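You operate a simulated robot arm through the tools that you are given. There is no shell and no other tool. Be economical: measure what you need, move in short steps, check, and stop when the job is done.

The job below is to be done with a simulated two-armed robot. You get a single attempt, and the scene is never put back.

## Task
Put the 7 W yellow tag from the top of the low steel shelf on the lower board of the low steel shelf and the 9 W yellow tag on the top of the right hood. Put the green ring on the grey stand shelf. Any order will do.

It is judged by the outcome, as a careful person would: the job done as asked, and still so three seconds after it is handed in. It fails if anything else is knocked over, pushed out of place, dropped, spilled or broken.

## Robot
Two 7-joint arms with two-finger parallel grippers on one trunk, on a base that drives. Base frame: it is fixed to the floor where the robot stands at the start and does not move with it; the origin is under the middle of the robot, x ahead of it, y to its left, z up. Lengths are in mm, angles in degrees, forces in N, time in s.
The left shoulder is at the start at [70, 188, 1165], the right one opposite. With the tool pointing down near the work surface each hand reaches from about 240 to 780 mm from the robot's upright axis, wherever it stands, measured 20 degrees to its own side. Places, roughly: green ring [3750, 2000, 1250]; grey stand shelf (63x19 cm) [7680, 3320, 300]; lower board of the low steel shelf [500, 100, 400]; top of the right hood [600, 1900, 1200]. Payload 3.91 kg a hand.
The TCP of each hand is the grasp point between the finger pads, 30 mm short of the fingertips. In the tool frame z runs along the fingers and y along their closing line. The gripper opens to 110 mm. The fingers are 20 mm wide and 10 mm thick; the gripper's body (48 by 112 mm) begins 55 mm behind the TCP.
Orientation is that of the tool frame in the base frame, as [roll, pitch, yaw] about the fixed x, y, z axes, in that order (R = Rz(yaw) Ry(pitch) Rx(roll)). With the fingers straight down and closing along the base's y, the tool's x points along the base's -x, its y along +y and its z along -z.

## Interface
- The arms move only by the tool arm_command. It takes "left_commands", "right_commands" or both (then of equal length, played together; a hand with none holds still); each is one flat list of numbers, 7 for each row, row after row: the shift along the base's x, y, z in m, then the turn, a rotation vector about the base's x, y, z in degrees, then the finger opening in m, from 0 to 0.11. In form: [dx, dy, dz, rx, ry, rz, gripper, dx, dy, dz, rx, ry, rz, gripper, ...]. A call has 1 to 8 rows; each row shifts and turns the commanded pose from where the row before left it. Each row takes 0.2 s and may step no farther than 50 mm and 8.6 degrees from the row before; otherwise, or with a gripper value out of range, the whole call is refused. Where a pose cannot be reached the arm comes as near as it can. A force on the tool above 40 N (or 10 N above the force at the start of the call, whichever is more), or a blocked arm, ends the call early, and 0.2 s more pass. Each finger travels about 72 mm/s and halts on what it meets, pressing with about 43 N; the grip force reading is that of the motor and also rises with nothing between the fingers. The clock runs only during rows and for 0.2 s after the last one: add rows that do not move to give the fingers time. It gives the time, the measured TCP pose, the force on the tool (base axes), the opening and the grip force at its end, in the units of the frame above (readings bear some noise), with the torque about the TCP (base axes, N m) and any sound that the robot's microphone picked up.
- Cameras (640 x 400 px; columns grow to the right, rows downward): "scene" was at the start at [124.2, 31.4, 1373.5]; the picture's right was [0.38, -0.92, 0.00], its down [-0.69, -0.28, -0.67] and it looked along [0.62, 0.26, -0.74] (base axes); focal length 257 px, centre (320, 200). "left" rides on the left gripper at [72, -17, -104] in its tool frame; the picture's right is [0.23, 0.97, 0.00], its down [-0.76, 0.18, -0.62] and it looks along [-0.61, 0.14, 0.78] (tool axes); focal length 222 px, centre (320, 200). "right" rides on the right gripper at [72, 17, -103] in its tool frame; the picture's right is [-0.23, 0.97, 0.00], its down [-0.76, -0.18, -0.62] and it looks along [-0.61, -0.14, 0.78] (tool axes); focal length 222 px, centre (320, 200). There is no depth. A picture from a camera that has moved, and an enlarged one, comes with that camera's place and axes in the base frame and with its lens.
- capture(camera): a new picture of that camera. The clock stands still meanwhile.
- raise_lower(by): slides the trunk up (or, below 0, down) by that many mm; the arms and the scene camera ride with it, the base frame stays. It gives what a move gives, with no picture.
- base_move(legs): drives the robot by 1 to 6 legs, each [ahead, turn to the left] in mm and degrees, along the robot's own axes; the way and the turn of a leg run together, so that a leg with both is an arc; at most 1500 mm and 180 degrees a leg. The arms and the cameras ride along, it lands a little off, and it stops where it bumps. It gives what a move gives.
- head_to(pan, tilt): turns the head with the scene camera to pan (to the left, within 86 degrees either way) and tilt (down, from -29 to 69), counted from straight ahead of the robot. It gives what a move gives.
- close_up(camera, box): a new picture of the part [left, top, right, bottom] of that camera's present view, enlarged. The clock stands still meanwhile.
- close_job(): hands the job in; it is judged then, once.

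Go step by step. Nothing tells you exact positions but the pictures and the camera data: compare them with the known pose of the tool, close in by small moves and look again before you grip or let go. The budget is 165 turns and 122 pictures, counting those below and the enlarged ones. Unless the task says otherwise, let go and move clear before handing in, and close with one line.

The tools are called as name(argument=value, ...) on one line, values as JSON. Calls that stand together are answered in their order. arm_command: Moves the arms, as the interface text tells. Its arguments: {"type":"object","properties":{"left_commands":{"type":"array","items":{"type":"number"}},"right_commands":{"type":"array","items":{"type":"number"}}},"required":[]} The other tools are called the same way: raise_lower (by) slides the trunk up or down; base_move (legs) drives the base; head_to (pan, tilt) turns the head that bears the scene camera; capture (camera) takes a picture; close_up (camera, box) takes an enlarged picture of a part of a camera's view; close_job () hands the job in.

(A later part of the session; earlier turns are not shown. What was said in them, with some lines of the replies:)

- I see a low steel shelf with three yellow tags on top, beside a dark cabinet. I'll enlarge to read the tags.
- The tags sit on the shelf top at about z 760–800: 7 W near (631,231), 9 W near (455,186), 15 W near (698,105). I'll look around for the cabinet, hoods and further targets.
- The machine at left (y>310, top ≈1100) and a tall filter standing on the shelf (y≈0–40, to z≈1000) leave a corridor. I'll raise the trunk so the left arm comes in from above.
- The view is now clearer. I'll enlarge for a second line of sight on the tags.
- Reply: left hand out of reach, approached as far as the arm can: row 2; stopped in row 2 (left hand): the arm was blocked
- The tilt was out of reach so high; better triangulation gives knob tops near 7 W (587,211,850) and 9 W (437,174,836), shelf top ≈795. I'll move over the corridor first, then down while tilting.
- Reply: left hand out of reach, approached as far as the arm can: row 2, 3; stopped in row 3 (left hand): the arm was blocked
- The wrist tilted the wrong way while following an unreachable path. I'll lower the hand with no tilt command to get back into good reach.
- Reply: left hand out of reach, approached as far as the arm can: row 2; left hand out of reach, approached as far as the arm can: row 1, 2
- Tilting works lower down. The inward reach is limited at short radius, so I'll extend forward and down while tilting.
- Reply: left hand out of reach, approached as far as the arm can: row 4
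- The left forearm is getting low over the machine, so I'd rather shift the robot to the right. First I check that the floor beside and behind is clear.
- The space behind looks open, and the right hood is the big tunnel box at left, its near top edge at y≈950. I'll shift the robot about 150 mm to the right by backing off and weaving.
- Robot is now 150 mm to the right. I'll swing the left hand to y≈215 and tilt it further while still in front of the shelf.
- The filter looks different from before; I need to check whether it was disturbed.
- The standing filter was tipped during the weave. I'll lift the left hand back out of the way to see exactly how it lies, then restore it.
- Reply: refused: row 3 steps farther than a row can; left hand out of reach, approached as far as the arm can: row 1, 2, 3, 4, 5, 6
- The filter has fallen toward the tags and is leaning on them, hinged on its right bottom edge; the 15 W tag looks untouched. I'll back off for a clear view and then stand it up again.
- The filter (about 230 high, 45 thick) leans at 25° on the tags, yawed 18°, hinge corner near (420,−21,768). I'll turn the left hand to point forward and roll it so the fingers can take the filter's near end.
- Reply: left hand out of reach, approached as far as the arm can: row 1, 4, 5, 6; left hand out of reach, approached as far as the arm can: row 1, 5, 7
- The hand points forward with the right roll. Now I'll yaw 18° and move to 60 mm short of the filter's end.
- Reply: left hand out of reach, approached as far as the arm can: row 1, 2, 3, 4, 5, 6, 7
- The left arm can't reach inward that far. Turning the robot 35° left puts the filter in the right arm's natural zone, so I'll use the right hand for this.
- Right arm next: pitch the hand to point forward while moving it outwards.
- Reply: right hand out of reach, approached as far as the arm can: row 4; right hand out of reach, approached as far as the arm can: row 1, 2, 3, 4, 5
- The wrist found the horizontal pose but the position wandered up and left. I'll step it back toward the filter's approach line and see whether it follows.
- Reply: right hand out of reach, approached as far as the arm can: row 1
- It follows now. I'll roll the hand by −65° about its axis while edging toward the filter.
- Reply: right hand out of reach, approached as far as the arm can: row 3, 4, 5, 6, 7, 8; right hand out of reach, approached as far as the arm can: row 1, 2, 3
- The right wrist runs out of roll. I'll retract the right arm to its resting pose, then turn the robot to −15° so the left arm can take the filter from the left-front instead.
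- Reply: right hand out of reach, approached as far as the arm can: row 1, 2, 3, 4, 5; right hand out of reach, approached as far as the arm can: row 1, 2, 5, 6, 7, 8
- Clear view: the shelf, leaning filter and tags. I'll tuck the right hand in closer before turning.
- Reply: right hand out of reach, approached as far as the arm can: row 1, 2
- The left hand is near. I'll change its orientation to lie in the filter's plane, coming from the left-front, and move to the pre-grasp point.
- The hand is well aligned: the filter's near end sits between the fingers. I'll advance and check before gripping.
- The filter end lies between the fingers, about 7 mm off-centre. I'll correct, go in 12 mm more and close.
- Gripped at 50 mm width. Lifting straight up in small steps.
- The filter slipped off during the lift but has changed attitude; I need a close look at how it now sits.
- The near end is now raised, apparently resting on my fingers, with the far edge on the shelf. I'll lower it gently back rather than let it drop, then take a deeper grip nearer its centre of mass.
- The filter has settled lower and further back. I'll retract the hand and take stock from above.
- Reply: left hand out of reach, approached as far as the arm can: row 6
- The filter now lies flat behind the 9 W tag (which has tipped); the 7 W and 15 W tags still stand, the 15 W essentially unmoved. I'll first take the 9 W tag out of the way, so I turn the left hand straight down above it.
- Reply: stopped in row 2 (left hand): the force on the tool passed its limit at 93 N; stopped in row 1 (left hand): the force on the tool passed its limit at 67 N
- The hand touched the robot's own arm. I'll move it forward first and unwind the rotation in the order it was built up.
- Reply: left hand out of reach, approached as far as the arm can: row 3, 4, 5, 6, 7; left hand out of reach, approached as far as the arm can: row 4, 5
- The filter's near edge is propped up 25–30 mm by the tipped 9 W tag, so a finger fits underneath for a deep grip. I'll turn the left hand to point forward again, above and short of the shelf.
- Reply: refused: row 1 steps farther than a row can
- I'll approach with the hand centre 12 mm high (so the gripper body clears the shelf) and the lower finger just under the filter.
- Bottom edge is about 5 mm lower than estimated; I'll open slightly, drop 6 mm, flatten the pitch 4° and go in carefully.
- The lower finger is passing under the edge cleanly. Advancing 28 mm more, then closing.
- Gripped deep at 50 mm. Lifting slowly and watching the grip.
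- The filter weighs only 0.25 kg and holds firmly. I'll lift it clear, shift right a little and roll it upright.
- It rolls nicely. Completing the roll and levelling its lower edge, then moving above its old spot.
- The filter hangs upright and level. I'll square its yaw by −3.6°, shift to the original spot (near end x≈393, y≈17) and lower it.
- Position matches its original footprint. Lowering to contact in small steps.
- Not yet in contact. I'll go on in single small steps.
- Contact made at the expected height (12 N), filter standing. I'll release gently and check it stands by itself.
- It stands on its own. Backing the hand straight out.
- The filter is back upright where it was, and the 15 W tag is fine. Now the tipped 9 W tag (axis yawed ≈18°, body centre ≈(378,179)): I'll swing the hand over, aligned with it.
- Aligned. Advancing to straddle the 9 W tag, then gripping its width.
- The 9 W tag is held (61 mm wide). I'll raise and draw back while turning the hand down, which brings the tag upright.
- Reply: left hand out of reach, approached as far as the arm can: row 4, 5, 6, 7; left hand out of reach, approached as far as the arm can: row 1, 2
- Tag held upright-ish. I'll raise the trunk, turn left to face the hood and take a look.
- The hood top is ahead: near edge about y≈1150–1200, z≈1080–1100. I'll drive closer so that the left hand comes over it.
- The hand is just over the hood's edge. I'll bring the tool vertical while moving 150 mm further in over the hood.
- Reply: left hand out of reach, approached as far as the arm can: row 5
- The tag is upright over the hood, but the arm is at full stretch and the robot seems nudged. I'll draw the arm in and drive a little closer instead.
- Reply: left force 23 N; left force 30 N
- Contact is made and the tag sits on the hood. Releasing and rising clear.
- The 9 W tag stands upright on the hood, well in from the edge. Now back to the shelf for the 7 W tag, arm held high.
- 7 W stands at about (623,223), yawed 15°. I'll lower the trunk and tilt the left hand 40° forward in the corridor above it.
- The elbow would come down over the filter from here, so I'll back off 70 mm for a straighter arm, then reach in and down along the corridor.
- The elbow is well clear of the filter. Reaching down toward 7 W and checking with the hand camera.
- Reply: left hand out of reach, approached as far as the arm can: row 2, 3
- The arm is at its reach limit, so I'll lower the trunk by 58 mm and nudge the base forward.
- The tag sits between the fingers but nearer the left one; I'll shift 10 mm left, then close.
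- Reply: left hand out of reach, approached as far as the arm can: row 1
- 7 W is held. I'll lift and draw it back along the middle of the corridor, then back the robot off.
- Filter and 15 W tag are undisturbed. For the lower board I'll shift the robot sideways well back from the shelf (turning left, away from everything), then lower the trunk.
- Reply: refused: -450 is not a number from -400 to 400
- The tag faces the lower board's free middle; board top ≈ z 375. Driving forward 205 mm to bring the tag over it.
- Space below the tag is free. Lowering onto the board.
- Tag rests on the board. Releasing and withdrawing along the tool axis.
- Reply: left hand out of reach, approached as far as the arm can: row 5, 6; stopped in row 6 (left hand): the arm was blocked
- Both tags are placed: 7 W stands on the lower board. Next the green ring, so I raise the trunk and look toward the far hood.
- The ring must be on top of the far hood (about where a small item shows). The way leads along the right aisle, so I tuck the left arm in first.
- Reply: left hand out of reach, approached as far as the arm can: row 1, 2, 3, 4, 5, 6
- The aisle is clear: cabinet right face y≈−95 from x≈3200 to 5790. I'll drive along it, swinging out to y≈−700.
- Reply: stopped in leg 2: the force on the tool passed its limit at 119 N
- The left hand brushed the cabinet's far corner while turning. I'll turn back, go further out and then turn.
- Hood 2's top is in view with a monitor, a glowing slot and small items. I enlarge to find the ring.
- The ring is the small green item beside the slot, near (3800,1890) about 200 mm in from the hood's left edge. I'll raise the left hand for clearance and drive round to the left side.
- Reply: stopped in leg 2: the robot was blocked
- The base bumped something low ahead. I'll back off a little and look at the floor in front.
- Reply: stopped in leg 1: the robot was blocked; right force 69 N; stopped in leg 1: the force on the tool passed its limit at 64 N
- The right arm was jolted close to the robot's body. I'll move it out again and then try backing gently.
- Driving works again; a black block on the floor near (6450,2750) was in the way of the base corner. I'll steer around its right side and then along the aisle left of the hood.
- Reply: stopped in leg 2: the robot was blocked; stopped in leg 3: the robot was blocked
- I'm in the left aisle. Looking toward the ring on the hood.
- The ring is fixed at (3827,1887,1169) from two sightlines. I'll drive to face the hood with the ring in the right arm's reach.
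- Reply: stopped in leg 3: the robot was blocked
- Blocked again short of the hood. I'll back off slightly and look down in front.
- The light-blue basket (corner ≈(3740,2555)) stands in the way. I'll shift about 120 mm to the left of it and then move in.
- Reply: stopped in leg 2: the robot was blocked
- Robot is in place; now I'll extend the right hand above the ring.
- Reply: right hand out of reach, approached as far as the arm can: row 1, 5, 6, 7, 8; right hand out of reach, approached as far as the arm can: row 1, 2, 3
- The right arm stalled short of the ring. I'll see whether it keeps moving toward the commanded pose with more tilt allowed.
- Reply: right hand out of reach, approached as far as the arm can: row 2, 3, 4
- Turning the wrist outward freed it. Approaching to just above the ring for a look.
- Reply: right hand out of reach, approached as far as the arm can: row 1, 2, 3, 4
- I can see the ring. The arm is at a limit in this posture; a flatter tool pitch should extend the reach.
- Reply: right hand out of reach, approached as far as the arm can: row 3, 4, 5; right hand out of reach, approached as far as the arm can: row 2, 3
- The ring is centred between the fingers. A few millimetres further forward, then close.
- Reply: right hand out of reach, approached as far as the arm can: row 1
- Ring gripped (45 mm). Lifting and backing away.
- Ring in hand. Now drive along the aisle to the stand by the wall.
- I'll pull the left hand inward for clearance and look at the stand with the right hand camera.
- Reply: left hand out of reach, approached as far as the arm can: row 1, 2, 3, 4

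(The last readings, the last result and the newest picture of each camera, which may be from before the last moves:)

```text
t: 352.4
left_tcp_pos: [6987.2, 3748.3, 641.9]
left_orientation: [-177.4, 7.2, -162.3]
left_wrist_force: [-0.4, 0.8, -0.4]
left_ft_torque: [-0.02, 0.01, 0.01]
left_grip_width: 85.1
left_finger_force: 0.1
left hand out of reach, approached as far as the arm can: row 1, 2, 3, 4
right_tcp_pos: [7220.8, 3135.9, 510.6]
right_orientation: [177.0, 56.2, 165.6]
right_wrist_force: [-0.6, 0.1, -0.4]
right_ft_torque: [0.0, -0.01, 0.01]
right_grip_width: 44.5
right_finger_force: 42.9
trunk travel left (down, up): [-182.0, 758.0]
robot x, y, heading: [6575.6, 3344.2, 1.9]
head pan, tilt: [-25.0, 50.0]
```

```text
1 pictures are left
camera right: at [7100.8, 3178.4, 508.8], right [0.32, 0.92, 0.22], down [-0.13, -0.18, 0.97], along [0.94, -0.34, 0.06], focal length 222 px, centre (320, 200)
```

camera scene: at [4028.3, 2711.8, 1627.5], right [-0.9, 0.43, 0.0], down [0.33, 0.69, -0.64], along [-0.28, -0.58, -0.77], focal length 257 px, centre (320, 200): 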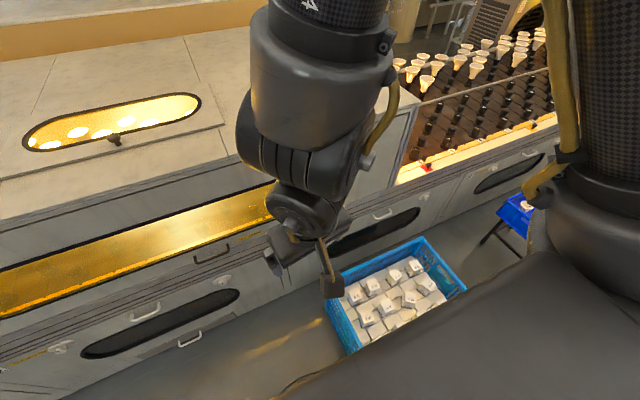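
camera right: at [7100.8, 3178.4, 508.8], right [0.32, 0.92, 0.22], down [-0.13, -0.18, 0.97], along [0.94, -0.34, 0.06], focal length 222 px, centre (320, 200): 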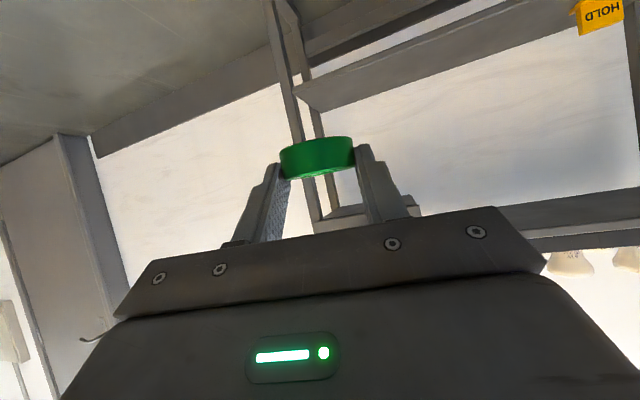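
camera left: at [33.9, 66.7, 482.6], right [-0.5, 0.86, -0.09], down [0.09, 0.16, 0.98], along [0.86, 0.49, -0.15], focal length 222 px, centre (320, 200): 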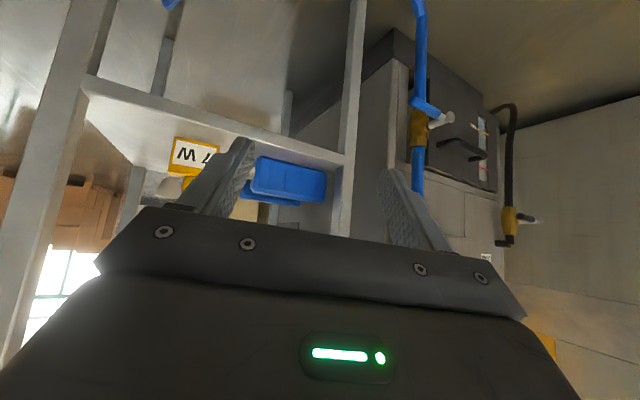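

The shelf is clear in view: right end at y≈3003, front x≈7600, z≈300, upper board ≈620. I lower further, turn slightly right and drive in.

raise_lower(by=-135)

base_move(legs=[[0, -2.9]])

base_move(legs=[[300, 0]])

```text
t: 354.0
left_tcp_pos: [6987.2, 3748.8, 508.1]
left_orientation: [-177.4, 7.2, -162.4]
left_wrist_force: [0.0, -0.8, -0.3]
left_ft_torque: [0.01, 0.0, -0.05]
left_grip_width: 84.9
left_finger_force: 0.0
right_tcp_pos: [7219.3, 3136.2, 377.2]
right_orientation: [176.9, 56.1, 165.6]
right_wrist_force: [0.4, 0.4, -1.2]
right_ft_torque: [-0.02, -0.01, -0.04]
right_grip_width: 44.9
right_finger_force: 42.9
trunk travel left (down, up): [-47.0, 893.0]
robot x, y, heading: [6575.4, 3343.2, 2.0]
head pan, tilt: [-25.0, 50.0]
```

```text
t: 354.8
left_tcp_pos: [7007.2, 3725.3, 507.4]
left_orientation: [-177.1, 7.5, -165.2]
left_wrist_force: [0.3, -0.4, 0.3]
left_ft_torque: [-0.02, -0.01, -0.01]
left_grip_width: 85.0
left_finger_force: 0.2
right_tcp_pos: [7209.9, 3103.4, 378.1]
right_orientation: [176.8, 56.1, 162.7]
right_wrist_force: [0.3, 0.6, -0.6]
right_ft_torque: [0.0, 0.02, -0.04]
right_grip_width: 44.5
right_finger_force: 42.7
trunk travel left (down, up): [-47.0, 893.0]
robot x, y, heading: [6572.0, 3345.4, -0.8]
head pan, tilt: [-25.0, 50.0]
```

```text
t: 356.8
left_tcp_pos: [7305.3, 3720.8, 505.5]
left_orientation: [-177.0, 7.5, -165.2]
left_wrist_force: [-0.2, -0.6, 0.3]
left_ft_torque: [-0.01, 0.01, -0.01]
left_grip_width: 85.0
left_finger_force: 0.0
right_tcp_pos: [7506.3, 3099.9, 376.7]
right_orientation: [176.9, 56.1, 162.8]
right_wrist_force: [0.5, -0.5, -1.0]
right_ft_torque: [0.0, 0.01, 0.02]
right_grip_width: 44.3
right_finger_force: 43.1
trunk travel left (down, up): [-47.0, 893.0]
robot x, y, heading: [6872.8, 3337.1, -1.0]
head pan, tilt: [-25.0, 50.0]
```

base_move(legs=[[165, 0]])

raise_lower(by=-34)

arm_command(right_commands=[0, 0, -0.005, 0, 0, 0, 0.025])

arm_command(right_commands=[0, 0, -0.005, 0, 0, 0, 0.025])

```text
t: 358.3
left_tcp_pos: [7469.9, 3718.8, 507.4]
left_orientation: [-177.2, 7.5, -165.1]
left_wrist_force: [0.4, 0.1, -0.1]
left_ft_torque: [0.01, 0.03, 0.02]
left_grip_width: 84.7
left_finger_force: 0.0
right_tcp_pos: [7672.4, 3095.6, 377.1]
right_orientation: [176.9, 56.2, 162.7]
right_wrist_force: [-0.4, -0.3, 0.1]
right_ft_torque: [-0.04, 0.02, 0.0]
right_grip_width: 44.7
right_finger_force: 43.2
trunk travel left (down, up): [-47.0, 893.0]
robot x, y, heading: [7042.3, 3331.8, -0.9]
head pan, tilt: [-25.0, 50.0]
```

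```text
t: 359.1
left_tcp_pos: [7471.3, 3718.3, 474.1]
left_orientation: [-177.1, 7.5, -165.1]
left_wrist_force: [-0.8, -1.0, -0.3]
left_ft_torque: [0.0, -0.01, 0.04]
left_grip_width: 84.9
left_finger_force: 0.0
right_tcp_pos: [7672.1, 3096.4, 344.5]
right_orientation: [176.9, 56.1, 162.8]
right_wrist_force: [-0.5, 0.2, -0.3]
right_ft_torque: [0.0, -0.03, 0.01]
right_grip_width: 44.4
right_finger_force: 42.9
trunk travel left (down, up): [-13.0, 927.0]
robot x, y, heading: [7039.9, 3332.4, -1.0]
head pan, tilt: [-25.0, 50.0]
```

```text
t: 359.5
left_tcp_pos: [7470.0, 3717.8, 472.2]
left_orientation: [-177.2, 7.4, -165.0]
left_wrist_force: [-1.0, 0.9, -0.5]
left_ft_torque: [0.0, -0.02, 0.02]
left_grip_width: 85.0
left_finger_force: 0.0
right_tcp_pos: [7671.9, 3096.9, 338.9]
right_orientation: [176.9, 56.1, 162.7]
right_wrist_force: [0.8, 0.2, -0.8]
right_ft_torque: [0.03, 0.03, 0.04]
right_grip_width: 44.6
right_finger_force: 43.0
trunk travel left (down, up): [-13.0, 927.0]
robot x, y, heading: [7039.0, 3335.8, -1.1]
head pan, tilt: [-25.0, 50.0]
```

```text
t: 359.9
left_tcp_pos: [7471.2, 3717.9, 473.8]
left_orientation: [-177.1, 7.4, -165.1]
left_wrist_force: [-0.6, -0.8, -1.1]
left_ft_torque: [0.0, -0.03, 0.01]
left_grip_width: 84.9
left_finger_force: 0.0
right_tcp_pos: [7671.5, 3096.4, 334.1]
right_orientation: [177.0, 56.2, 162.8]
right_wrist_force: [-1.0, -0.2, -1.0]
right_ft_torque: [0.01, 0.01, -0.01]
right_grip_width: 44.5
right_finger_force: 42.9
trunk travel left (down, up): [-13.0, 927.0]
robot x, y, heading: [7039.9, 3334.8, -1.0]
head pan, tilt: [-25.0, 50.0]
```

Still no contact; continuing in 4 mm steps.

arm_command(right_commands=[0, 0, -0.004, 0, 0, 0, 0.025])

arm_command(right_commands=[0, 0, -0.004, 0, 0, 0, 0.025])

arm_command(right_commands=[0, 0, -0.004, 0, 0, 0, 0.025])

```text
t: 360.3
left_tcp_pos: [7469.6, 3718.6, 474.0]
left_orientation: [-177.0, 7.4, -165.0]
left_wrist_force: [-1.0, 0.0, 0.5]
left_ft_torque: [-0.05, -0.01, 0.02]
left_grip_width: 85.0
left_finger_force: 0.1
right_tcp_pos: [7671.9, 3095.8, 330.1]
right_orientation: [176.9, 56.2, 162.5]
right_wrist_force: [0.6, -0.6, -1.0]
right_ft_torque: [0.0, -0.03, -0.01]
right_grip_width: 44.2
right_finger_force: 42.6
trunk travel left (down, up): [-13.0, 927.0]
robot x, y, heading: [7041.6, 3334.7, -1.0]
head pan, tilt: [-25.0, 50.0]
```

```text
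t: 360.7
left_tcp_pos: [7470.2, 3719.3, 473.2]
left_orientation: [-177.0, 7.5, -165.0]
left_wrist_force: [0.5, 0.4, -0.1]
left_ft_torque: [0.02, -0.02, 0.0]
left_grip_width: 84.9
left_finger_force: 0.1
right_tcp_pos: [7673.6, 3096.3, 327.3]
right_orientation: [176.9, 56.5, 162.7]
right_wrist_force: [-2.4, -0.2, 9.7]
right_ft_torque: [-0.25, -0.05, -0.05]
right_grip_width: 44.5
right_finger_force: 42.9
trunk travel left (down, up): [-13.0, 927.0]
robot x, y, heading: [7037.2, 3333.5, -0.9]
head pan, tilt: [-25.0, 50.0]
```

```text
t: 361.1
left_tcp_pos: [7469.4, 3718.6, 474.8]
left_orientation: [-176.9, 7.6, -165.1]
left_wrist_force: [0.4, 0.4, 1.3]
left_ft_torque: [0.03, 0.04, -0.01]
left_grip_width: 84.9
left_finger_force: 0.2
right_tcp_pos: [7673.1, 3096.2, 326.6]
right_orientation: [176.8, 56.8, 162.6]
right_wrist_force: [-0.8, -1.0, 28.2]
right_ft_torque: [-0.37, 0.03, -0.06]
right_grip_width: 44.7
right_finger_force: 42.8
trunk travel left (down, up): [-13.0, 927.0]
robot x, y, heading: [7038.7, 3331.2, -1.0]
head pan, tilt: [-25.0, 50.0]
```

Contact exactly at the expected shelf height. Easing, releasing and backing out, then one last picture.

arm_command(right_commands=[0, 0, 0.004, 0, 0, 0, 0.025, 0, 0, 0, 0, 0, 0, 0.05, 0, 0, 0, 0, 0, 0, 0.07, 0, 0, 0.003, 0, 0, 0, 0.075, 0, 0, 0, 0, 0, 0, 0.075])

base_move(legs=[[-150, 0]])

capture(camera="right")

```text
t: 362.3
left_tcp_pos: [7470.5, 3718.1, 474.5]
left_orientation: [-177.1, 7.6, -165.1]
left_wrist_force: [0.0, -0.3, 0.3]
left_ft_torque: [0.0, 0.0, -0.01]
left_grip_width: 85.1
left_finger_force: 0.1
right_tcp_pos: [7671.1, 3094.2, 325.8]
right_orientation: [177.2, 55.9, 162.8]
right_wrist_force: [-0.9, -0.8, -0.1]
right_ft_torque: [-0.02, -0.01, 0.0]
right_grip_width: 74.8
right_finger_force: 0.0
trunk travel left (down, up): [-13.0, 927.0]
robot x, y, heading: [7033.9, 3333.4, -1.2]
head pan, tilt: [-25.0, 50.0]
```

```text
t: 363.6
left_tcp_pos: [7319.2, 3721.0, 473.3]
left_orientation: [-177.1, 7.5, -165.0]
left_wrist_force: [0.5, 0.8, -0.8]
left_ft_torque: [0.01, 0.01, 0.04]
left_grip_width: 85.2
left_finger_force: 0.1
right_tcp_pos: [7523.6, 3099.2, 327.6]
right_orientation: [176.9, 56.1, 162.8]
right_wrist_force: [0.3, -0.1, 0.5]
right_ft_torque: [-0.01, 0.01, 0.03]
right_grip_width: 74.9
right_finger_force: 0.0
trunk travel left (down, up): [-13.0, 927.0]
robot x, y, heading: [6886.9, 3335.4, -1.0]
head pan, tilt: [-25.0, 50.0]
```

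```text
0 pictures are left
camera right: at [7405.4, 3147.5, 324.5], right [0.37, 0.9, 0.22], down [-0.14, -0.18, 0.97], along [0.92, -0.39, 0.07], focal length 222 px, centre (320, 200)
```

right: 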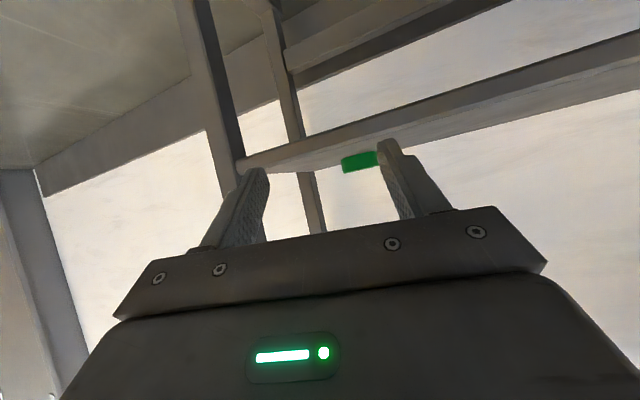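

The ring rests on the grey stand shelf. I'll back clear a little more and hand in.

base_move(legs=[[-150, 0]])

close_job()

```text
t: 365.0
left_tcp_pos: [7168.8, 3724.3, 473.3]
left_orientation: [-177.2, 7.4, -165.0]
left_wrist_force: [0.1, -0.4, -0.7]
left_ft_torque: [0.0, -0.01, 0.05]
left_grip_width: 84.9
left_finger_force: 0.1
right_tcp_pos: [7372.1, 3102.2, 327.1]
right_orientation: [176.9, 56.2, 162.9]
right_wrist_force: [0.0, 0.6, -0.8]
right_ft_torque: [-0.03, -0.03, -0.02]
right_grip_width: 75.1
right_finger_force: 0.0
trunk travel left (down, up): [-13.0, 927.0]
robot x, y, heading: [6736.0, 3341.2, -0.8]
head pan, tilt: [-25.0, 50.0]
```

```text
The job is handed in.
```

All three items are placed: 7 W on the lower board, 9 W on the right hood, and the green ring on the grey stand shelf. On the way I knocked over the filter on the steel shelf and stood it back at about its old spot. My base also bumped a black floor block and a basket of bulbs, my hand hit a cabinet corner, and I couldn't confirm that any of these stayed exactly in place.
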